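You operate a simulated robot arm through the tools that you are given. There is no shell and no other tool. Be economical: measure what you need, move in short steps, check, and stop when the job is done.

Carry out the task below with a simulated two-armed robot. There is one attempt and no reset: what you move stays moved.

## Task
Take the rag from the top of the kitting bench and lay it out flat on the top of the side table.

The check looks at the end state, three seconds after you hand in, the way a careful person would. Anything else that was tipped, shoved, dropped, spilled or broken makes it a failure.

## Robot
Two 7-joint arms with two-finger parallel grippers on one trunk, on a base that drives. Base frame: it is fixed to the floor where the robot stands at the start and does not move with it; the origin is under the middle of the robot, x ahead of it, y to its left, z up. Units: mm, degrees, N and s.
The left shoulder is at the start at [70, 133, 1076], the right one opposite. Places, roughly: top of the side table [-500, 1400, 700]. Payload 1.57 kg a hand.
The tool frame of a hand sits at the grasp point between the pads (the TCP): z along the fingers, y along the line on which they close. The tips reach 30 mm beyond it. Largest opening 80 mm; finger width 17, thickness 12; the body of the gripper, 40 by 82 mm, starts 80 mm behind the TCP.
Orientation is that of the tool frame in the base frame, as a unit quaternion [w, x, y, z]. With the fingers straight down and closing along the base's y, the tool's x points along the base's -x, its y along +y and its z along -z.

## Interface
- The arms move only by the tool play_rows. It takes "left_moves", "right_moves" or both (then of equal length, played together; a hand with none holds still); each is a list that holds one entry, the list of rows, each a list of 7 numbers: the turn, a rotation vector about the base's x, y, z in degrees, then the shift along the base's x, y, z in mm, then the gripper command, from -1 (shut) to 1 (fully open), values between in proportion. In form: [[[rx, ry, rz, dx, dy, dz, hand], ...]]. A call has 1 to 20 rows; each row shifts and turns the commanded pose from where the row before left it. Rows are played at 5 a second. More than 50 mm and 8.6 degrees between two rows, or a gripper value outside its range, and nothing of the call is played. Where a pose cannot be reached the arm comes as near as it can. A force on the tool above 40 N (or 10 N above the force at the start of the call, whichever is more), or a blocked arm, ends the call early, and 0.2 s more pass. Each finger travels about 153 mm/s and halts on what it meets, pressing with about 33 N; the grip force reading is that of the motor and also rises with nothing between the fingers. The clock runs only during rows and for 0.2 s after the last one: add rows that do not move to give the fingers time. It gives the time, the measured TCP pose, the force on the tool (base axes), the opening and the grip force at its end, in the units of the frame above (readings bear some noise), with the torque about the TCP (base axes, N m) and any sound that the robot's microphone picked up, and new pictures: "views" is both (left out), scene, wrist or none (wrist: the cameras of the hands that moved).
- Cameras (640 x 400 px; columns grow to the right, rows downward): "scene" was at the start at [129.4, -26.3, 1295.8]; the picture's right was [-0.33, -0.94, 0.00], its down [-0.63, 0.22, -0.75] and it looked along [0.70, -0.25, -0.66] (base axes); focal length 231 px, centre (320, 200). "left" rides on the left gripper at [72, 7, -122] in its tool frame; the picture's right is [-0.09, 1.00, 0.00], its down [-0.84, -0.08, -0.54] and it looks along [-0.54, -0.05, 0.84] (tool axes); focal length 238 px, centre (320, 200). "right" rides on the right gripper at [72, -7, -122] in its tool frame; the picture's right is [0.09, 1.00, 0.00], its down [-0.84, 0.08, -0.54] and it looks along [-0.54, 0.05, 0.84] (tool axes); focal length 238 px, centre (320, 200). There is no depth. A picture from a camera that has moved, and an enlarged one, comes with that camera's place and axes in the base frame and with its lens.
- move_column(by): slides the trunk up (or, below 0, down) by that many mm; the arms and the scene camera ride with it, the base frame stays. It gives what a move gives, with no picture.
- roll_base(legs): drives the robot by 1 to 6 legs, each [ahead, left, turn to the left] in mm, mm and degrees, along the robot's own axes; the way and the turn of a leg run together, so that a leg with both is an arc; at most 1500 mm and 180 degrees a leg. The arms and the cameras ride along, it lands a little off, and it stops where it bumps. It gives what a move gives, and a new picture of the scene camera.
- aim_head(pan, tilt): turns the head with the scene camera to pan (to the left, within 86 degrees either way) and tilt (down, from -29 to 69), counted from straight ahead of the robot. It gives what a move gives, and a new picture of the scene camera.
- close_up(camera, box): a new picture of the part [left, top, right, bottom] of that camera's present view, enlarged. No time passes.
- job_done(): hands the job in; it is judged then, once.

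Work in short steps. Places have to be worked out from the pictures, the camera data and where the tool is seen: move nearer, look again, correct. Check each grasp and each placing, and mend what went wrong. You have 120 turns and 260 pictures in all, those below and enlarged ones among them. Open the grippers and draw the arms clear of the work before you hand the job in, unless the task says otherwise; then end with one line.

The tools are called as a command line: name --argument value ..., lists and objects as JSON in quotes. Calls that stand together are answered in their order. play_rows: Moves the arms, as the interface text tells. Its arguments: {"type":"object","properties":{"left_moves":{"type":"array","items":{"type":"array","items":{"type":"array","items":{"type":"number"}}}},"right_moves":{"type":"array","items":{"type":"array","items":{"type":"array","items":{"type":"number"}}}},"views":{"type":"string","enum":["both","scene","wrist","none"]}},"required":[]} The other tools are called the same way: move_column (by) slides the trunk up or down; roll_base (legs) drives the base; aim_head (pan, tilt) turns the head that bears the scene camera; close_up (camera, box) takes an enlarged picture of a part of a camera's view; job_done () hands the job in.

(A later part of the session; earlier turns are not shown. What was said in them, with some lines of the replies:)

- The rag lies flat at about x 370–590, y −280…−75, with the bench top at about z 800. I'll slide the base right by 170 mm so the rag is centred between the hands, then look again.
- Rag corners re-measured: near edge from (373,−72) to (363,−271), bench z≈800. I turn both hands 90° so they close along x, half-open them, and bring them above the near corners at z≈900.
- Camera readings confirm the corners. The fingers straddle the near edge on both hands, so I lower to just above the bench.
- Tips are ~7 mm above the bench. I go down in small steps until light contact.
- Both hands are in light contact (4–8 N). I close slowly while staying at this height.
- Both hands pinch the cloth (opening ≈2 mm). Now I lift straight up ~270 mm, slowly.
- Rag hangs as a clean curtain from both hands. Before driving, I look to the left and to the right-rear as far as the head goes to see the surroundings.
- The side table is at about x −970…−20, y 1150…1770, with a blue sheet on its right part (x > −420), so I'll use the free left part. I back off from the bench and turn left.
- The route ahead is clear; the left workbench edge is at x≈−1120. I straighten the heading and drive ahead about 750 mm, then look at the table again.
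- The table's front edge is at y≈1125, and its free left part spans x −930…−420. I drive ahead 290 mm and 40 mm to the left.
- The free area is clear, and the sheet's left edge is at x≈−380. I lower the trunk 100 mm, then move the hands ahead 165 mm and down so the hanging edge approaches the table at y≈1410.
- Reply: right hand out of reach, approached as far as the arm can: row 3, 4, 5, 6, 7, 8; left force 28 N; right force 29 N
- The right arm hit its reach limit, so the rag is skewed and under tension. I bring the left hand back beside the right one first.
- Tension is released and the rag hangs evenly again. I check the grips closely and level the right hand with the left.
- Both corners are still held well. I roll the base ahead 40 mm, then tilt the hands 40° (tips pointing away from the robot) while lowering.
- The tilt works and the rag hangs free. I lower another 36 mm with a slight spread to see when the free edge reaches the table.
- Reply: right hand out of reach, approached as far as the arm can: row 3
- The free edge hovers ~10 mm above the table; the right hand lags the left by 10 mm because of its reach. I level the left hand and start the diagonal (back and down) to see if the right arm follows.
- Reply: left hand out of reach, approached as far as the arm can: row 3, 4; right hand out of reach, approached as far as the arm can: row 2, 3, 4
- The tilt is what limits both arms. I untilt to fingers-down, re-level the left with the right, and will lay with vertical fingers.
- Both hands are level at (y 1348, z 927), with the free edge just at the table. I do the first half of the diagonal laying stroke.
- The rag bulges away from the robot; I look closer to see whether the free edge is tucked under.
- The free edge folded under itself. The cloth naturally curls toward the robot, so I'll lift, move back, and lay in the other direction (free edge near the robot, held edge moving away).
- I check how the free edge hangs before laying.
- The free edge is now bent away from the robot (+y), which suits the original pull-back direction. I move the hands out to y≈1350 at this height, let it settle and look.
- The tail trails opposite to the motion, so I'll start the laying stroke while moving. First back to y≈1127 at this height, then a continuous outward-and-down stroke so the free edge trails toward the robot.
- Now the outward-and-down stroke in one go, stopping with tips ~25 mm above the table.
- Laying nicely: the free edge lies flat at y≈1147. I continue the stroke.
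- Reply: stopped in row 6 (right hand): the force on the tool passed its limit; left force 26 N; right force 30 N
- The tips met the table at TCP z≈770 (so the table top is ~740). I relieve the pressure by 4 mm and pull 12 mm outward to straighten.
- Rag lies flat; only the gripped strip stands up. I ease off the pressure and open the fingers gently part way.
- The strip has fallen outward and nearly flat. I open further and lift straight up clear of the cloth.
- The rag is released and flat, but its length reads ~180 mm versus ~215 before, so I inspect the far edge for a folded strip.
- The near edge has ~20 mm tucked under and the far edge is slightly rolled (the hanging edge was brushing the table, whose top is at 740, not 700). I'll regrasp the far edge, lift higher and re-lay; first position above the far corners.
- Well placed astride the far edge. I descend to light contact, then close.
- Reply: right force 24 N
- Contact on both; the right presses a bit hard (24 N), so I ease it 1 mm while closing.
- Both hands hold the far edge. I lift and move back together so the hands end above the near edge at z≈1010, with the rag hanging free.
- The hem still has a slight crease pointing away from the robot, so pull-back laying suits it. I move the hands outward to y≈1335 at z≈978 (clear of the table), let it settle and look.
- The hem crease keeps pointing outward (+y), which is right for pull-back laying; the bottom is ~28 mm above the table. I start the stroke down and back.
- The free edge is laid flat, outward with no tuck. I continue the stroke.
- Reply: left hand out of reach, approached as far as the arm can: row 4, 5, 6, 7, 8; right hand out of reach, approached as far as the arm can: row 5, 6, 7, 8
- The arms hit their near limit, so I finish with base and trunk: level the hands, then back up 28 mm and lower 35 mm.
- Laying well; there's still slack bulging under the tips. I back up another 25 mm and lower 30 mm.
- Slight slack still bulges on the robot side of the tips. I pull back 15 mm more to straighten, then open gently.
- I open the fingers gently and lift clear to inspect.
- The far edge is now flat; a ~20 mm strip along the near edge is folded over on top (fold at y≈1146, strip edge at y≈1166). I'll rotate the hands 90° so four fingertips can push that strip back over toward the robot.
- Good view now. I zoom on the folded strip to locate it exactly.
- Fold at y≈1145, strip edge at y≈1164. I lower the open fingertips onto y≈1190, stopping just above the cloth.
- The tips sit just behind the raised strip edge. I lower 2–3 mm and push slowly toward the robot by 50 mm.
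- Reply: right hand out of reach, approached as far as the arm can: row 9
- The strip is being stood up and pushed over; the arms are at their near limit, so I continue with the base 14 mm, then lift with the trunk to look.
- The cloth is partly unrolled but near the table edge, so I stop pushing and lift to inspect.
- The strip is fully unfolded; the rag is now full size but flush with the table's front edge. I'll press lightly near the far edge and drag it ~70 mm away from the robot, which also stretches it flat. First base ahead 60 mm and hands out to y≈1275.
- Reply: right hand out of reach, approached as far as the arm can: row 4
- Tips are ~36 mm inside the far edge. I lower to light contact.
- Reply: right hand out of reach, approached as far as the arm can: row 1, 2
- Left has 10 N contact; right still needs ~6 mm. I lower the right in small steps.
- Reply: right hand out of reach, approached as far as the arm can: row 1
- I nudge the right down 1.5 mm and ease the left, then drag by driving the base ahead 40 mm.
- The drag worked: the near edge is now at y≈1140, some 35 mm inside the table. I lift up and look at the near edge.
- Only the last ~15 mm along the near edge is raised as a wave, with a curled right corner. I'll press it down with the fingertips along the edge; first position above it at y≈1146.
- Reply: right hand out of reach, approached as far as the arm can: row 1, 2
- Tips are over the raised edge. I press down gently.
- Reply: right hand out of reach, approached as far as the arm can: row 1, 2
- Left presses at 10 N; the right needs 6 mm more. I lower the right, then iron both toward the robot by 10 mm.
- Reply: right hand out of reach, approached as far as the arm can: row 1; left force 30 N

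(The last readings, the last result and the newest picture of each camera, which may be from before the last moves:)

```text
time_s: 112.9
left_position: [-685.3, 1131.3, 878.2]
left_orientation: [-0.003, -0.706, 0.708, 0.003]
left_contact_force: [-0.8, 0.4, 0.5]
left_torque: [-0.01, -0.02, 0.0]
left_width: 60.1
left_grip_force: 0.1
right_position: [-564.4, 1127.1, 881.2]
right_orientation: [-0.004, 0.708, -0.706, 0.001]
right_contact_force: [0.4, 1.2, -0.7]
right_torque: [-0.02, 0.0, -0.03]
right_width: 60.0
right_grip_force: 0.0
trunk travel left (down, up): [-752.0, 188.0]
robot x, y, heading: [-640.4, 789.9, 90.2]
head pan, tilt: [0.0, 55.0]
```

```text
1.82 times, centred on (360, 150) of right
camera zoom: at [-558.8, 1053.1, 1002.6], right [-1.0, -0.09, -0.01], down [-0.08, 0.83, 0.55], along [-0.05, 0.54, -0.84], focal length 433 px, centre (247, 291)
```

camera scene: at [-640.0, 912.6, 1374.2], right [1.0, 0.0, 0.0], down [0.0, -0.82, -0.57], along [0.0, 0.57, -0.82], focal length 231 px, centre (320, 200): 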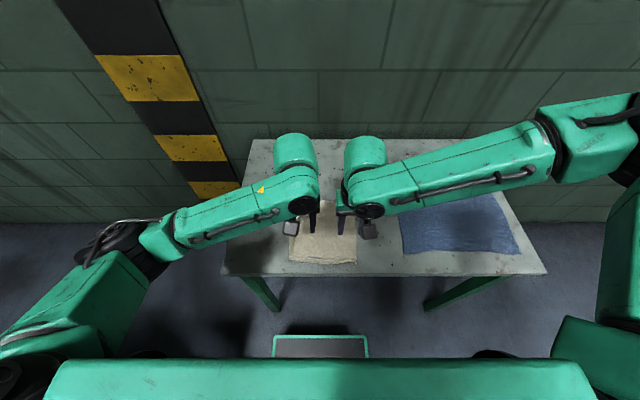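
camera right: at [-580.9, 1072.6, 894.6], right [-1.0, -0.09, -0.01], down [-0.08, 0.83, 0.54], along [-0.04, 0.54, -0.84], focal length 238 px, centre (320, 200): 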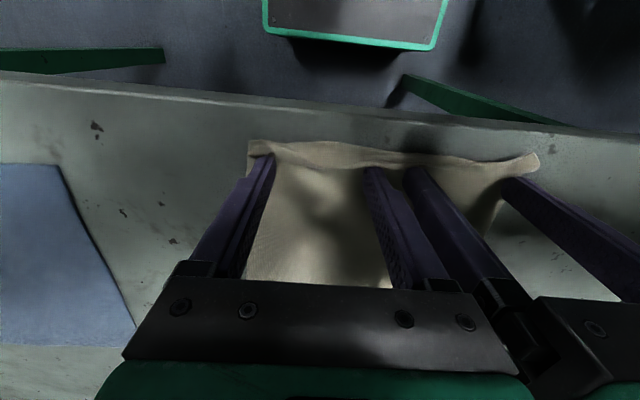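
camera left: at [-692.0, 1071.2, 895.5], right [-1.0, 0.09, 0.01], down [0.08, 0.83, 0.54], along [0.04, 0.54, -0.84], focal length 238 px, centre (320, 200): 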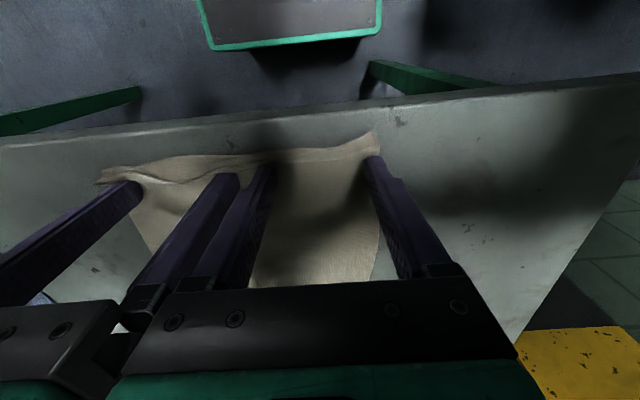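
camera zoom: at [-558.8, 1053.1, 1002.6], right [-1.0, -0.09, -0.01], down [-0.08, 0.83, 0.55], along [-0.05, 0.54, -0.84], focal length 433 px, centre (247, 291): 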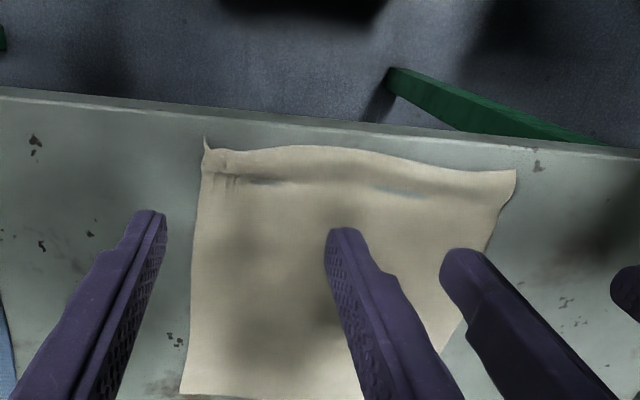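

Left side is now nearly flat; the right corner and middle still have a slight lift. I shift the fingers (left +30 mm in x, right narrowed) and press again at those places.

play_rows --left_moves '[[[0, 0, 0, 12, 2, 0, 0.5], [0, 0, 0, 10, 2, 0, 0.2], [0, 0, 0, 0, 0, 0, 0.2]]]' --right_moves '[[[0, 0, 0, 2, 4, 0, 0.2], [0, 0, 0, 2, 4, 0, 0], [0, 0, 0, 0, 0, 0, 0]]]' --views "none"

move_column --by -98

play_rows --left_moves '[[[0, 0, 0, 0, 0, -4, 0.2], [0, 0, 0, 0, 0, -4, 0.2], [0, 0, 0, 0, 0, 0, 0.2], [0, 0, 0, 0, 0, 0, 0.2]]]' --right_moves '[[[0, 0, 0, 0, 0, -5, 0], [0, 0, 0, 0, 0, -5, 0], [0, 0, 0, 0, 0, -3, 0], [0, 0, 0, 0, 0, 0, 0]]]' --views "wrist"

```text
time_s: 113.7
left_position: [-663.1, 1135.6, 878.8]
left_orientation: [-0.003, -0.706, 0.708, 0.004]
left_contact_force: [0.4, 0.4, -0.6]
left_torque: [0.02, 0.01, -0.03]
left_width: 48.0
left_grip_force: 0.1
right_position: [-561.0, 1133.8, 881.7]
right_orientation: [0.005, -0.707, 0.707, -0.001]
right_contact_force: [0.4, -0.6, -0.6]
right_torque: [-0.02, 0.02, 0.0]
right_width: 40.0
right_grip_force: 0.1
trunk travel left (down, up): [-752.0, 188.0]
robot x, y, heading: [-639.2, 785.6, 90.0]
head pan, tilt: [0.0, 55.0]
```

```text
time_s: 115.0
left_position: [-663.4, 1134.8, 780.3]
left_orientation: [-0.003, -0.707, 0.708, 0.003]
left_contact_force: [-0.4, -0.2, 0.0]
left_torque: [-0.01, -0.02, 0.03]
left_width: 48.0
left_grip_force: 0.1
right_position: [-561.9, 1134.2, 783.6]
right_orientation: [-0.003, 0.708, -0.707, 0.001]
right_contact_force: [0.3, -0.3, 0.1]
right_torque: [-0.01, -0.01, 0.0]
right_width: 39.9
right_grip_force: 0.1
trunk travel left (down, up): [-654.0, 286.0]
robot x, y, heading: [-640.3, 786.9, 90.1]
head pan, tilt: [0.0, 55.0]
```

```text
time_s: 116.0
left_position: [-662.4, 1134.5, 771.3]
left_orientation: [-0.002, -0.707, 0.707, 0.003]
left_contact_force: [-0.6, 0.9, 0.0]
left_torque: [0.01, 0.04, 0.0]
left_width: 48.1
left_grip_force: 0.1
right_position: [-556.7, 1133.7, 772.7]
right_orientation: [-0.003, 0.708, -0.706, -0.002]
right_contact_force: [0.0, 0.5, -0.3]
right_torque: [-0.01, -0.02, -0.01]
right_width: 40.2
right_grip_force: 0.0
right hand out of reach, approached as far as the arm can: row 2
trunk travel left (down, up): [-654.0, 286.0]
robot x, y, heading: [-643.8, 786.5, 90.1]
head pan, tilt: [0.0, 55.0]
camera right: at [-550.5, 1059.9, 894.3], right [-1.0, -0.09, 0.0], down [-0.08, 0.83, 0.55], along [-0.05, 0.55, -0.84], focal length 238 px, centre (320, 200)
camera left: at [-667.8, 1061.9, 894.7], right [-1.0, 0.09, 0.01], down [0.08, 0.84, 0.54], along [0.04, 0.54, -0.84], focal length 238 px, centre (320, 200)
```

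right: 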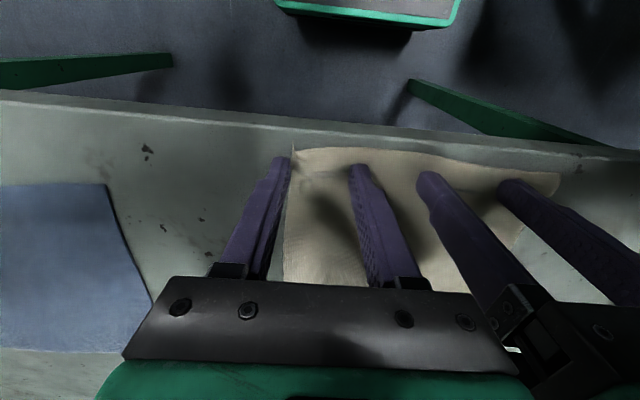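
left: 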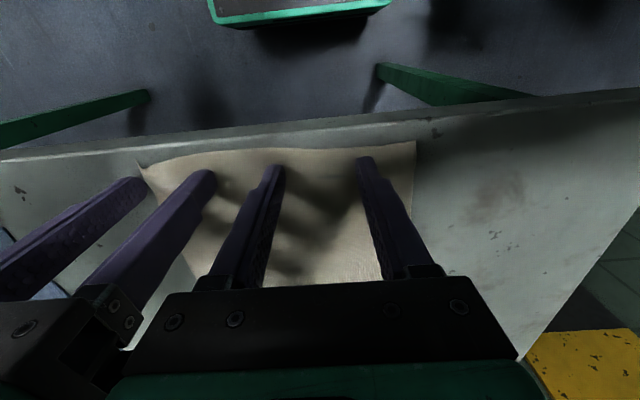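

Tips are at the cloth on the edge strip. I press 2–3 mm more and iron 6 mm toward the robot.

play_rows --left_moves '[[[0, 0, 0, 0, 0, -1.5, 0.2], [0, 0, 0, 0, 0, -1, 0.2], [0, 0, 0, 0, -3, 0, 0.2], [0, 0, 0, 0, -3, 0, 0.2], [0, 0, 0, 0, -3, 0, 0.2], [0, 0, 0, 0, 0, 0, 0.2]]]' --right_moves '[[[0, 0, 0, -2, 0, -2, 0], [0, 0, 0, -2, 0, -2, 0], [0, 0, 0, 0, -3, 0, 0], [0, 0, 0, 0, -3, 0, 0], [0, 0, 0, 0, -3, 0, 0], [0, 0, 0, 0, 0, 0, 0]]]' --views "none"

move_column --by 110

close_up --camera "left" --box '[120, 40, 440, 260]'

close_up --camera "right" --box '[200, 40, 520, 260]'

```text
time_s: 117.5
left_position: [-662.6, 1126.6, 770.6]
left_orientation: [-0.001, -0.706, 0.708, 0.004]
left_contact_force: [-0.3, 3.8, 19.6]
left_torque: [0.0, -0.59, 0.08]
left_width: 48.2
left_grip_force: 0.0
right_position: [-558.4, 1122.9, 773.1]
right_orientation: [-0.004, 0.708, -0.706, -0.001]
right_contact_force: [-0.5, -0.3, 0.6]
right_torque: [0.01, -0.02, -0.01]
right_width: 39.9
right_grip_force: 0.1
right hand out of reach, approached as far as the arm can: row 1
trunk travel left (down, up): [-654.0, 286.0]
robot x, y, heading: [-640.8, 785.4, 90.1]
head pan, tilt: [0.0, 55.0]
```

```text
time_s: 118.9
left_position: [-663.3, 1125.4, 880.5]
left_orientation: [-0.002, -0.706, 0.708, 0.004]
left_contact_force: [0.2, 0.7, 0.5]
left_torque: [-0.01, -0.01, -0.01]
left_width: 48.0
left_grip_force: 0.1
right_position: [-559.2, 1124.1, 881.3]
right_orientation: [-0.004, 0.708, -0.707, 0.0]
right_contact_force: [2.1, -0.1, 0.3]
right_torque: [-0.03, 0.0, 0.03]
right_width: 39.9
right_grip_force: 0.0
trunk travel left (down, up): [-764.0, 176.0]
robot x, y, heading: [-637.8, 790.3, 90.1]
head pan, tilt: [0.0, 55.0]
```

```text
1.82 times, centred on (280, 150) of left
camera zoom: at [-668.5, 1053.2, 1002.0], right [-1.0, 0.09, 0.01], down [0.08, 0.84, 0.54], along [0.04, 0.54, -0.84], focal length 433 px, centre (393, 291)
```

zoom: 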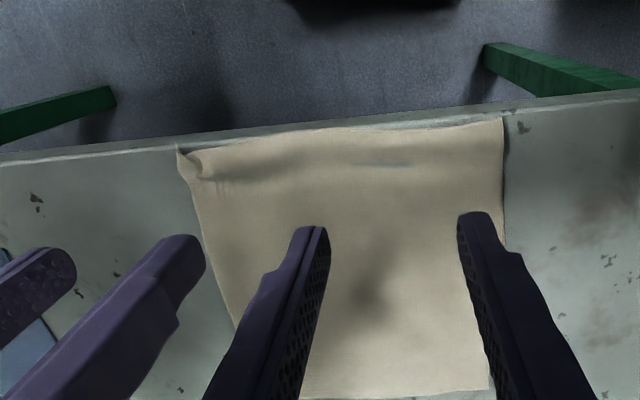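

```text
1.82 times, centred on (360, 150) of right
camera zoom: at [-551.9, 1050.3, 1002.8], right [-1.0, -0.09, -0.01], down [-0.08, 0.83, 0.55], along [-0.05, 0.54, -0.84], focal length 433 px, centre (247, 291)
```

zoom: 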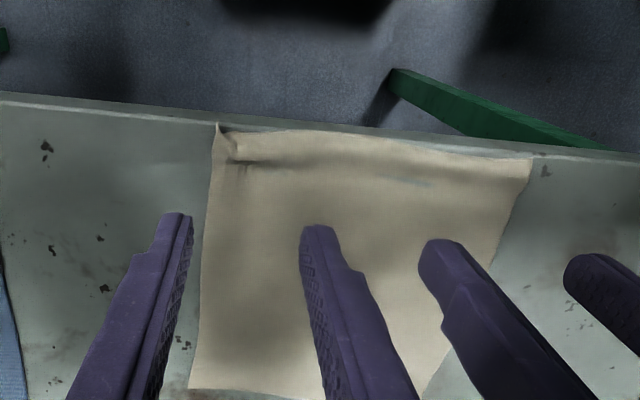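

Near edge is almost flat, but it crept back close to the table's front edge. I repeat the light press-and-drag from the far side to bring it in ~45 mm.

roll_base --legs '[[105, 0, 0]]'

play_rows --left_moves '[[[0, 0, 0, -9, 16, 0, 0.1], [0, 0, 0, -9, 16, 0, -0.1], [0, 0, 0, 0, 14, 0, -0.1], [0, 0, 0, 0, 0, 0, -0.1]]]' --right_moves '[[[0, 0, 0, -3, 16, 0, 0], [0, 0, 0, -3, 16, 0, -0.1], [0, 0, 0, -3, 14, 0, -0.1], [0, 0, 0, 0, 0, 0, -0.1]]]' --views "none"

move_column --by -98

close_up --camera "left" --box '[0, 0, 640, 400]'

```text
time_s: 120.0
left_position: [-663.7, 1231.3, 880.1]
left_orientation: [-0.002, -0.707, 0.707, 0.003]
left_contact_force: [-0.5, 0.9, -0.6]
left_torque: [0.02, 0.02, 0.03]
left_width: 48.1
left_grip_force: 0.0
right_position: [-558.8, 1227.8, 882.2]
right_orientation: [-0.004, 0.709, -0.706, 0.0]
right_contact_force: [-0.1, 0.4, 0.1]
right_torque: [0.0, 0.02, 0.04]
right_width: 40.0
right_grip_force: 0.2
trunk travel left (down, up): [-764.0, 176.0]
robot x, y, heading: [-641.2, 891.2, 90.0]
head pan, tilt: [0.0, 55.0]
camera scene: at [-640.3, 1015.1, 1391.6], right [1.0, 0.0, 0.0], down [0.0, -0.82, -0.57], along [0.0, 0.57, -0.82], focal length 231 px, centre (320, 200)
```

scene: 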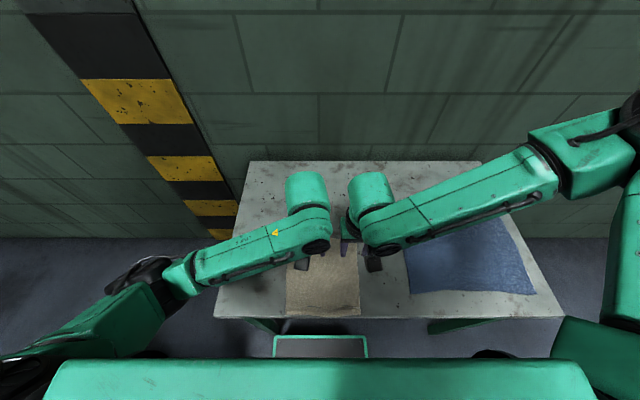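

```text
time_s: 121.0
left_position: [-682.8, 1277.1, 881.3]
left_orientation: [-0.002, -0.707, 0.707, 0.005]
left_contact_force: [0.3, -1.5, 0.1]
left_torque: [0.01, 0.02, -0.02]
left_width: 36.2
left_grip_force: 0.1
right_position: [-554.5, 1270.3, 892.1]
right_orientation: [-0.003, 0.708, -0.706, -0.002]
right_contact_force: [-0.2, 0.3, -0.1]
right_torque: [-0.01, 0.02, -0.02]
right_width: 36.1
right_grip_force: 0.0
right hand out of reach, approached as far as the arm can: row 1, 2, 3
trunk travel left (down, up): [-764.0, 176.0]
robot x, y, heading: [-636.9, 897.7, 90.4]
head pan, tilt: [0.0, 55.0]
```

```text
time_s: 122.4
left_position: [-682.9, 1277.4, 783.3]
left_orientation: [0.003, 0.707, -0.707, -0.004]
left_contact_force: [0.0, -1.1, 0.0]
left_torque: [-0.02, -0.02, 0.02]
left_width: 36.1
left_grip_force: 0.0
right_position: [-553.3, 1271.0, 794.0]
right_orientation: [-0.003, 0.709, -0.706, -0.002]
right_contact_force: [-0.4, -0.1, 0.2]
right_torque: [-0.03, -0.02, -0.02]
right_width: 36.2
right_grip_force: 0.1
trunk travel left (down, up): [-666.0, 274.0]
robot x, y, heading: [-640.4, 887.1, 90.2]
head pan, tilt: [0.0, 55.0]
```

```text
1.00 times, centred on (320, 200) of left (not enlarged: the box is as wide or as high as the picture)
camera zoom: at [-687.7, 1204.4, 904.8], right [-1.0, 0.09, 0.01], down [0.08, 0.84, 0.54], along [0.04, 0.54, -0.84], focal length 238 px, centre (320, 200)
```

zoom: 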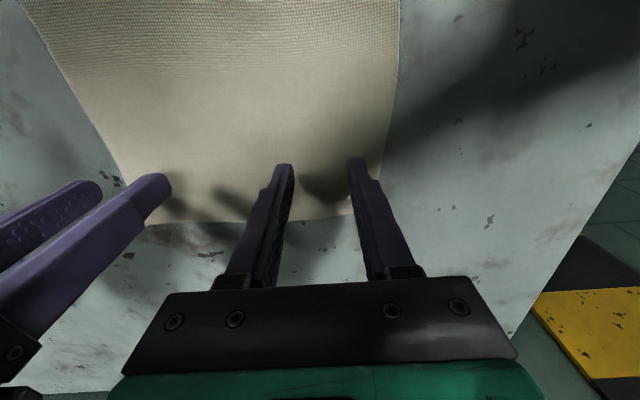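

The right hand drifted to x≈−553, so I narrow its fingers to stay on the cloth, then lower both to light contact.

play_rows --left_moves '[[[0, 0, 0, 0, 0, -5, -0.1], [0, 0, 0, 0, 0, -5, -0.1], [0, 0, 0, 0, 0, -1, -0.1], [0, 0, 0, 0, 0, -1, -0.1], [0, 0, 0, 0, 0, 0, -0.1]]]' --right_moves '[[[0, 0, 0, -3, 0, -7, -0.8], [0, 0, 0, -3, 0, -7, -0.8], [0, 0, 0, -2, 0, -7, -0.8], [0, 0, 0, -2, 0, -2, -0.8], [0, 0, 0, 0, 0, 0, -0.8]]]' --views "wrist"

```text
time_s: 123.6
left_position: [-681.8, 1276.8, 771.8]
left_orientation: [-0.001, -0.707, 0.707, 0.003]
left_contact_force: [-0.2, 1.6, 6.6]
left_torque: [0.04, -0.16, 0.03]
left_width: 35.9
left_grip_force: 0.0
right_position: [-548.1, 1264.1, 783.4]
right_orientation: [-0.002, 0.708, -0.706, -0.002]
right_contact_force: [-1.5, -1.1, -0.4]
right_torque: [-0.02, 0.0, 0.01]
right_width: 8.4
right_grip_force: 0.1
right hand out of reach, approached as far as the arm can: row 1, 2, 3
trunk travel left (down, up): [-666.0, 274.0]
robot x, y, heading: [-639.2, 889.8, 90.1]
head pan, tilt: [0.0, 55.0]
camera right: at [-540.9, 1190.0, 903.9], right [-1.0, -0.09, 0.0], down [-0.08, 0.83, 0.55], along [-0.05, 0.55, -0.84], focal length 238 px, centre (320, 200)
camera left: at [-687.8, 1204.8, 893.2], right [-1.0, 0.09, 0.01], down [0.08, 0.83, 0.54], along [0.04, 0.54, -0.84], focal length 238 px, centre (320, 200)
```

right: 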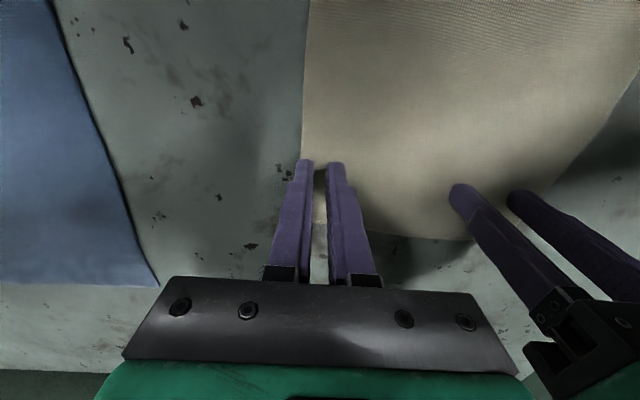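
left: 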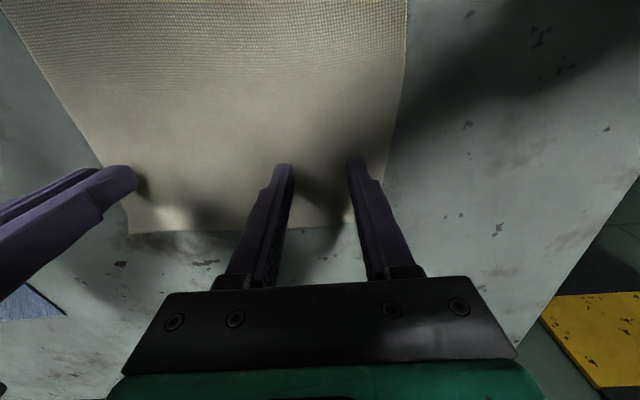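

The right arm is cramped here, so I retract it upward and drag with the left hand alone, centred on the rag with fingers wide.

play_rows --left_moves '[[[0, 0, 0, 0, 0, 12, 0.2], [0, 0, 0, 0, 0, 3, 0.2], [0, 0, 0, 0, 0, 0, 0.2], [0, 0, 0, 0, 0, 0, 0.5], [0, 0, 0, 16, 2, 0, 0.75], [0, 0, 0, 16, 2, 0, 0.75], [0, 0, 0, 16, 2, 0, 0.75], [0, 0, 0, 0, 0, -8, 0.75], [0, 0, 0, 0, 0, -6, 0.75], [0, 0, 0, 0, 0, -1.5, 0.75], [0, 0, 0, 0, 0, 0, 0.75]]]' --right_moves '[[[0, 0, 0, 0, 0, 20, -0.8], [0, 0, 0, 10, 0, 20, -0.8], [0, 0, 0, 20, 0, 20, -0.8], [0, 0, 0, 20, 0, 20, -0.8], [0, 0, 0, 20, 0, 20, -0.8], [0, 0, 0, 20, 0, 10, -0.8], [0, 0, 0, 10, 0, 0, -0.8], [0, 0, 0, 0, 0, 0, -0.8], [0, 0, 0, 0, 0, 0, -0.8], [0, 0, 0, 0, 0, 0, -0.8], [0, 0, 0, 0, 0, 0, -0.8]]]'

```text
time_s: 126.0
left_position: [-634.3, 1283.2, 771.7]
left_orientation: [0.001, 0.708, -0.707, -0.003]
left_contact_force: [0.4, 1.1, 7.6]
left_torque: [0.0, -0.3, 0.06]
left_width: 69.3
left_grip_force: 0.0
right_position: [-451.1, 1265.5, 889.2]
right_orientation: [-0.003, 0.709, -0.706, -0.002]
right_contact_force: [0.8, 1.3, -0.3]
right_torque: [-0.01, 0.0, -0.01]
right_width: 7.9
right_grip_force: 0.0
trunk travel left (down, up): [-666.0, 274.0]
robot x, y, heading: [-639.3, 891.5, 89.8]
head pan, tilt: [0.0, 55.0]
camera scene: at [-640.5, 1015.4, 1293.6], right [1.0, 0.0, 0.0], down [0.0, -0.82, -0.57], along [0.0, 0.57, -0.82], focal length 231 px, centre (320, 200)
camera right: at [-444.3, 1192.0, 1011.7], right [-1.0, -0.09, 0.0], down [-0.08, 0.83, 0.55], along [-0.05, 0.55, -0.84], focal length 238 px, centre (320, 200)
camera left: at [-640.0, 1210.2, 893.2], right [-1.0, 0.09, 0.01], down [0.08, 0.83, 0.54], along [0.04, 0.54, -0.84], focal length 238 px, centre (320, 200)
```

scene: 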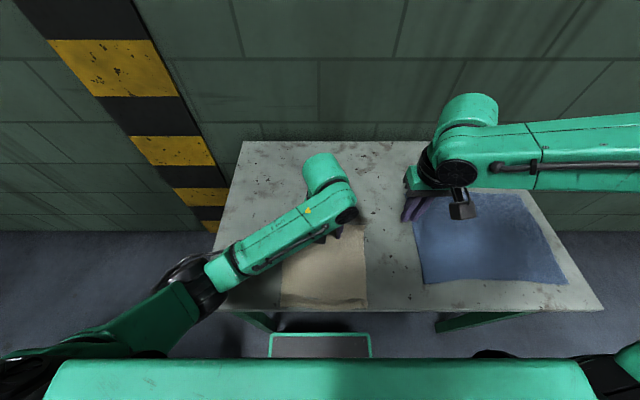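
right: 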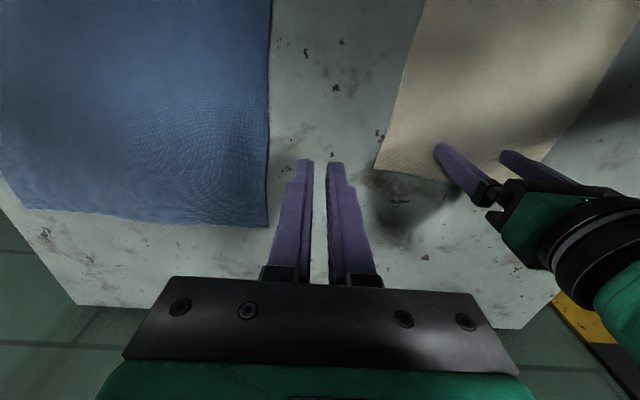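
left: 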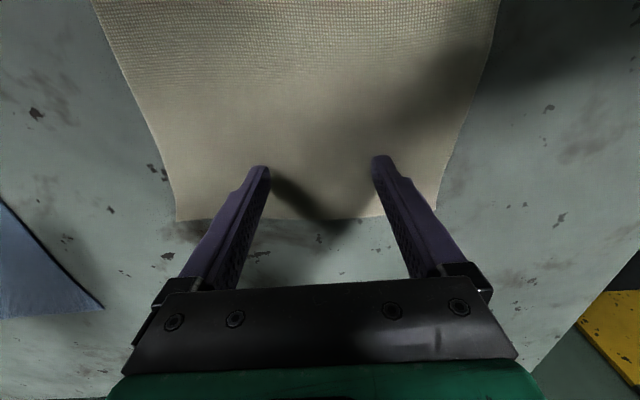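

Left fingers are centred with ~8 N. I press a hair more and drag with the base by 42 mm.

play_rows --left_moves '[[[0, 0, 0, 0, 0, -0.6, 0.75], [0, 0, 0, 0, 0, 0, 0.75]]]' --views "none"

roll_base --legs '[[42, 0, 0]]'

close_up --camera "left" --box '[0, 0, 640, 400]'

```text
time_s: 126.6
left_position: [-634.5, 1283.1, 771.5]
left_orientation: [0.001, 0.707, -0.707, -0.005]
left_contact_force: [-1.1, 3.0, 19.0]
left_torque: [0.05, -0.75, 0.14]
left_width: 69.2
left_grip_force: 0.0
right_position: [-450.9, 1264.2, 890.8]
right_orientation: [-0.004, 0.708, -0.706, -0.002]
right_contact_force: [-0.5, -0.1, -0.8]
right_torque: [-0.01, -0.01, 0.0]
right_width: 7.9
right_grip_force: 0.0
trunk travel left (down, up): [-666.0, 274.0]
robot x, y, heading: [-638.6, 892.5, 90.0]
head pan, tilt: [0.0, 55.0]
```

```text
time_s: 127.5
left_position: [-633.4, 1323.4, 771.4]
left_orientation: [-0.002, -0.707, 0.707, 0.003]
left_contact_force: [-2.4, -5.3, 27.2]
left_torque: [-0.2, -1.04, -0.2]
left_width: 67.7
left_grip_force: 0.1
right_position: [-452.1, 1306.4, 891.4]
right_orientation: [-0.004, 0.708, -0.706, -0.003]
right_contact_force: [0.3, -0.4, 0.5]
right_torque: [-0.06, -0.04, 0.02]
right_width: 7.9
right_grip_force: 0.1
trunk travel left (down, up): [-666.0, 274.0]
robot x, y, heading: [-636.5, 931.1, 89.9]
head pan, tilt: [0.0, 55.0]
camera scene: at [-641.7, 1055.5, 1293.9], right [1.0, 0.0, 0.0], down [0.0, -0.82, -0.58], along [0.0, 0.58, -0.82], focal length 231 px, centre (320, 200)
```

scene: 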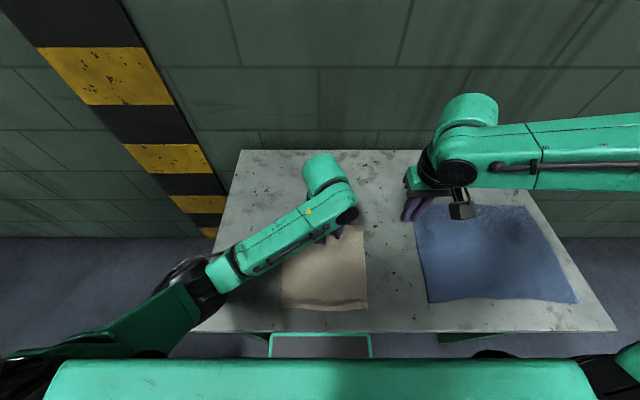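

```text
1.00 times, centred on (320, 200) of left (not enlarged: the box is as wide or as high as the picture)
camera zoom: at [-640.6, 1250.4, 893.1], right [-1.0, 0.09, 0.01], down [0.08, 0.83, 0.54], along [0.05, 0.54, -0.84], focal length 238 px, centre (320, 200)
```

zoom: 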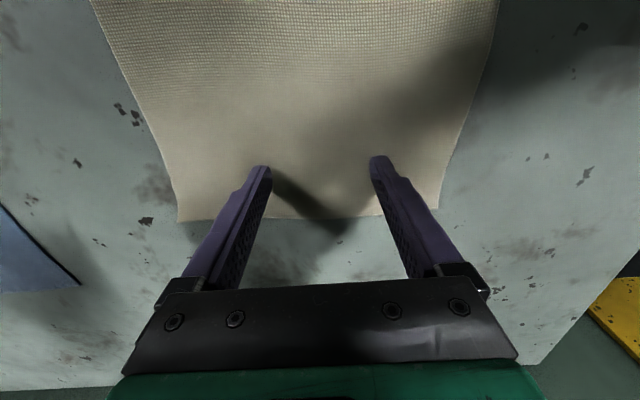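

The rag moved with the fingers and stays flat. I lift clear with the trunk, back away, and inspect from above.

move_column --by 150

roll_base --legs '[[-260, 0, 0]]'

close_up --camera "left" --box '[160, 100, 480, 300]'

close_up --camera "scene" --box '[200, 130, 440, 280]'

```text
time_s: 129.2
left_position: [-634.2, 1325.1, 919.7]
left_orientation: [-0.003, -0.706, 0.708, 0.004]
left_contact_force: [-0.1, 0.1, 0.4]
left_torque: [0.0, 0.04, -0.01]
left_width: 70.2
left_grip_force: 0.1
right_position: [-450.4, 1308.5, 1039.6]
right_orientation: [-0.003, 0.708, -0.706, -0.002]
right_contact_force: [0.5, -0.2, 0.0]
right_torque: [0.03, 0.03, 0.01]
right_width: 8.2
right_grip_force: 0.1
trunk travel left (down, up): [-816.0, 124.0]
robot x, y, heading: [-637.4, 936.9, 90.2]
head pan, tilt: [0.0, 55.0]
```

```text
time_s: 131.1
left_position: [-635.2, 1067.3, 919.4]
left_orientation: [0.003, 0.708, -0.706, -0.003]
left_contact_force: [0.0, 0.1, 0.1]
left_torque: [-0.02, -0.03, 0.03]
left_width: 69.8
left_grip_force: 0.0
right_position: [-452.6, 1050.2, 1039.8]
right_orientation: [-0.003, 0.709, -0.705, -0.001]
right_contact_force: [-0.3, 0.3, -0.2]
right_torque: [0.02, 0.01, 0.02]
right_width: 7.9
right_grip_force: 0.1
trunk travel left (down, up): [-816.0, 124.0]
robot x, y, heading: [-640.3, 673.5, 90.3]
head pan, tilt: [0.0, 55.0]
camera scene: at [-640.1, 800.7, 1443.3], right [1.0, 0.01, 0.0], down [0.01, -0.82, -0.57], along [0.0, 0.57, -0.82], focal length 231 px, centre (320, 200)
```

scene: 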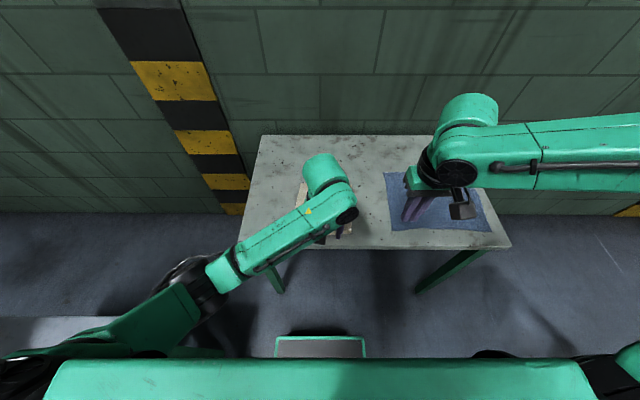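

```text
2.00 times, centred on (320, 200) of left
camera zoom: at [-640.6, 994.0, 1041.7], right [-1.0, 0.09, 0.01], down [0.08, 0.84, 0.54], along [0.04, 0.54, -0.84], focal length 477 px, centre (320, 200)
```

zoom: 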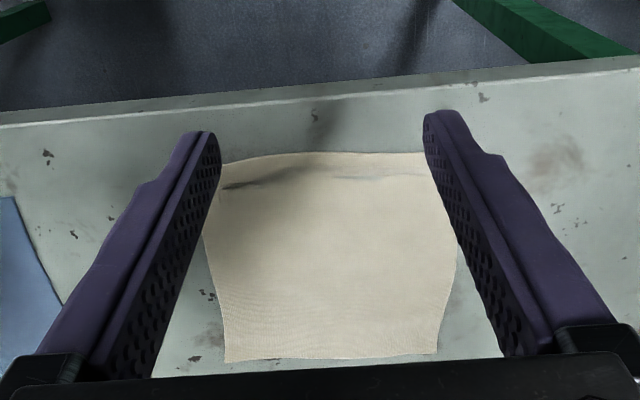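

```text
2.67 times, centred on (320, 205) of scene
camera zoom: at [-640.1, 800.7, 1443.3], right [1.0, 0.01, 0.0], down [0.01, -0.82, -0.57], along [0.0, 0.57, -0.82], focal length 617 px, centre (320, 187)
```

zoom: 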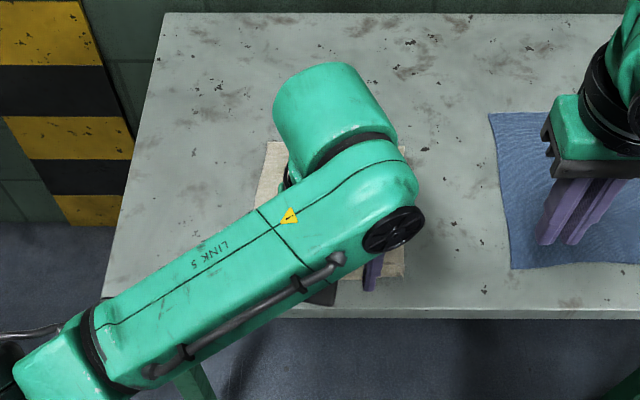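

It looks flat and inside the table. I back off farther with the grippers open to get a clear final view.

play_rows --right_moves '[[[0, 0, 0, 0, 0, 5, 0], [0, 0, 0, 0, 0, 5, 0.8], [0, 0, 0, 0, 0, 0, 1]]]' --views "none"

roll_base --legs '[[-250, 0, 0]]'

aim_head --pan 0 --tilt 38

close_up --camera "left" --box '[160, 200, 480, 400]'

```text
time_s: 131.9
left_position: [-635.6, 1064.4, 920.7]
left_orientation: [0.002, 0.708, -0.706, -0.004]
left_contact_force: [-0.3, 0.1, 0.1]
left_torque: [-0.04, -0.04, -0.01]
left_width: 69.8
left_grip_force: 0.0
right_position: [-451.6, 1049.3, 1050.1]
right_orientation: [-0.003, 0.71, -0.704, -0.002]
right_contact_force: [0.9, -0.4, 0.2]
right_torque: [-0.03, 0.01, 0.03]
right_width: 80.0
right_grip_force: 0.1
trunk travel left (down, up): [-816.0, 124.0]
robot x, y, heading: [-639.9, 672.8, 90.3]
head pan, tilt: [0.0, 55.0]
```

```text
time_s: 133.7
left_position: [-633.2, 821.4, 920.1]
left_orientation: [0.003, 0.707, -0.707, -0.003]
left_contact_force: [0.4, 0.0, 0.6]
left_torque: [-0.04, 0.02, -0.03]
left_width: 69.9
left_grip_force: 0.0
right_position: [-449.9, 805.8, 1050.1]
right_orientation: [-0.003, 0.708, -0.706, -0.002]
right_contact_force: [-1.2, 0.9, -0.6]
right_torque: [-0.01, 0.0, -0.03]
right_width: 80.3
right_grip_force: 0.1
trunk travel left (down, up): [-816.0, 124.0]
robot x, y, heading: [-641.0, 428.6, 90.2]
head pan, tilt: [0.0, 55.0]
camera scene: at [-638.5, 555.4, 1443.3], right [1.0, 0.0, 0.0], down [0.0, -0.82, -0.57], along [0.0, 0.57, -0.82], focal length 231 px, centre (320, 200)
```

scene: 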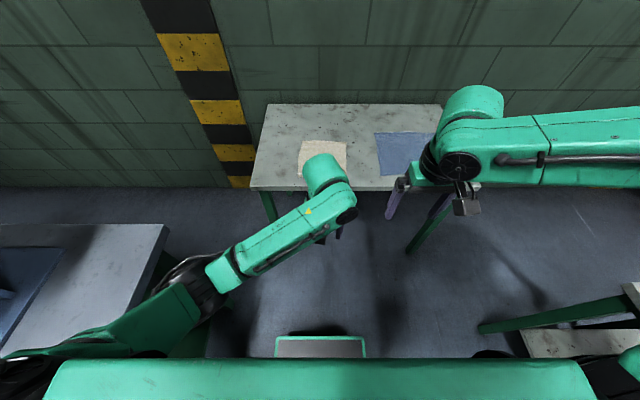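

```text
time_s: 134.5
left_position: [-633.5, 818.8, 919.8]
left_orientation: [0.002, 0.708, -0.707, -0.004]
left_contact_force: [-0.3, 0.8, -0.1]
left_torque: [-0.03, -0.01, -0.02]
left_width: 69.8
left_grip_force: 0.0
right_position: [-450.1, 803.3, 1050.4]
right_orientation: [-0.003, 0.709, -0.706, -0.002]
right_contact_force: [0.7, -0.6, -0.1]
right_torque: [0.0, 0.06, 0.01]
right_width: 80.0
right_grip_force: 0.0
trunk travel left (down, up): [-816.0, 124.0]
robot x, y, heading: [-640.9, 433.5, 90.3]
head pan, tilt: [0.0, 38.0]
camera scene: at [-638.6, 567.0, 1467.1], right [1.0, 0.0, 0.0], down [0.0, -0.62, -0.79], along [0.0, 0.79, -0.62], focal length 231 px, centre (320, 200)
```

scene: 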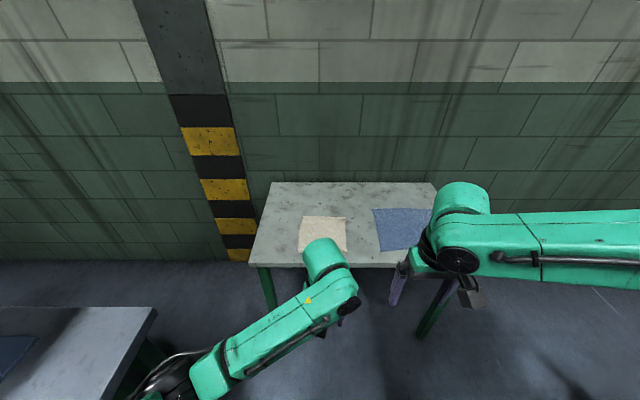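

```text
2.00 times, centred on (320, 300) of left
camera zoom: at [-638.3, 746.9, 1042.3], right [-1.0, 0.09, 0.01], down [0.08, 0.84, 0.54], along [0.04, 0.54, -0.84], focal length 477 px, centre (320, 0)
```

zoom: 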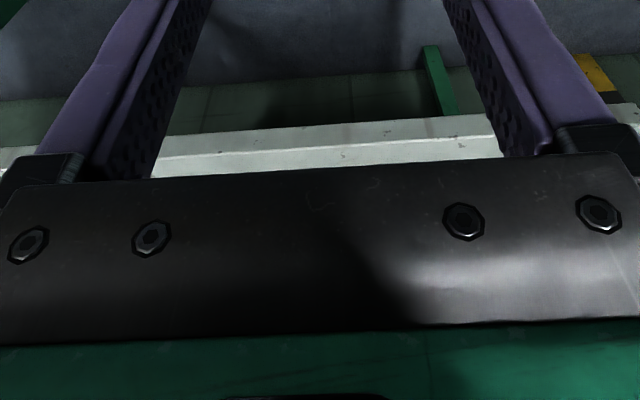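

I move the left hand aside for one last unobstructed look.

play_rows --left_moves '[[[0, 0, 0, -40, 0, 0, 1], [0, 0, 0, -40, 0, 0, 1], [0, 0, 0, -40, 0, 0, 1], [0, 0, 0, -40, 0, 0, 1], [0, 0, 0, 0, 0, 0, 1]]]' --views "none"

close_up --camera "scene" --box '[270, 190, 390, 270]'

```text
time_s: 135.7
left_position: [-791.6, 817.8, 917.6]
left_orientation: [-0.002, -0.707, 0.707, 0.003]
left_contact_force: [0.5, 0.0, 0.1]
left_torque: [-0.02, 0.0, 0.02]
left_width: 80.0
left_grip_force: 0.0
right_position: [-449.9, 804.5, 1050.4]
right_orientation: [-0.003, 0.709, -0.705, -0.002]
right_contact_force: [-0.5, 0.1, 0.2]
right_torque: [0.03, 0.03, 0.0]
right_width: 80.1
right_grip_force: 0.1
trunk travel left (down, up): [-816.0, 124.0]
robot x, y, heading: [-635.9, 428.2, 90.4]
head pan, tilt: [0.0, 38.0]
```

```text
5.00 times, centred on (330, 230) of scene
camera zoom: at [-637.9, 567.9, 1467.1], right [1.0, 0.0, 0.0], down [0.0, -0.62, -0.79], along [0.0, 0.79, -0.62], focal length 1156 px, centre (270, 50)
```

zoom: 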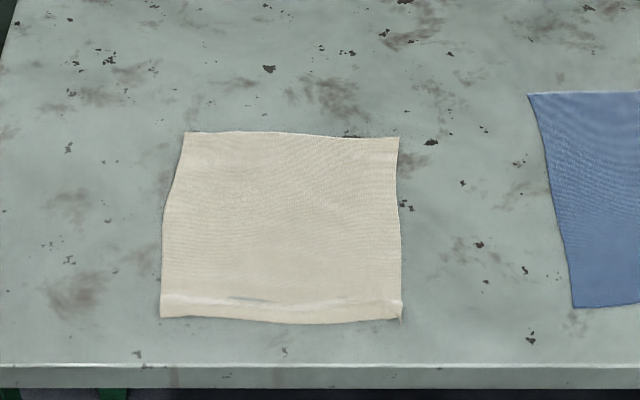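

The rag lies spread out flat inside the table top, the blue cloth is untouched, and the arms are clear with both grippers open. I hand in.

job_done

```text
The job is handed in.
```

The rag is laid out flat on the side table, with only a slight ripple near its front edge. Nothing else was moved, both grippers are open and the arms are clear. I've handed the job in, but no verdict came back.
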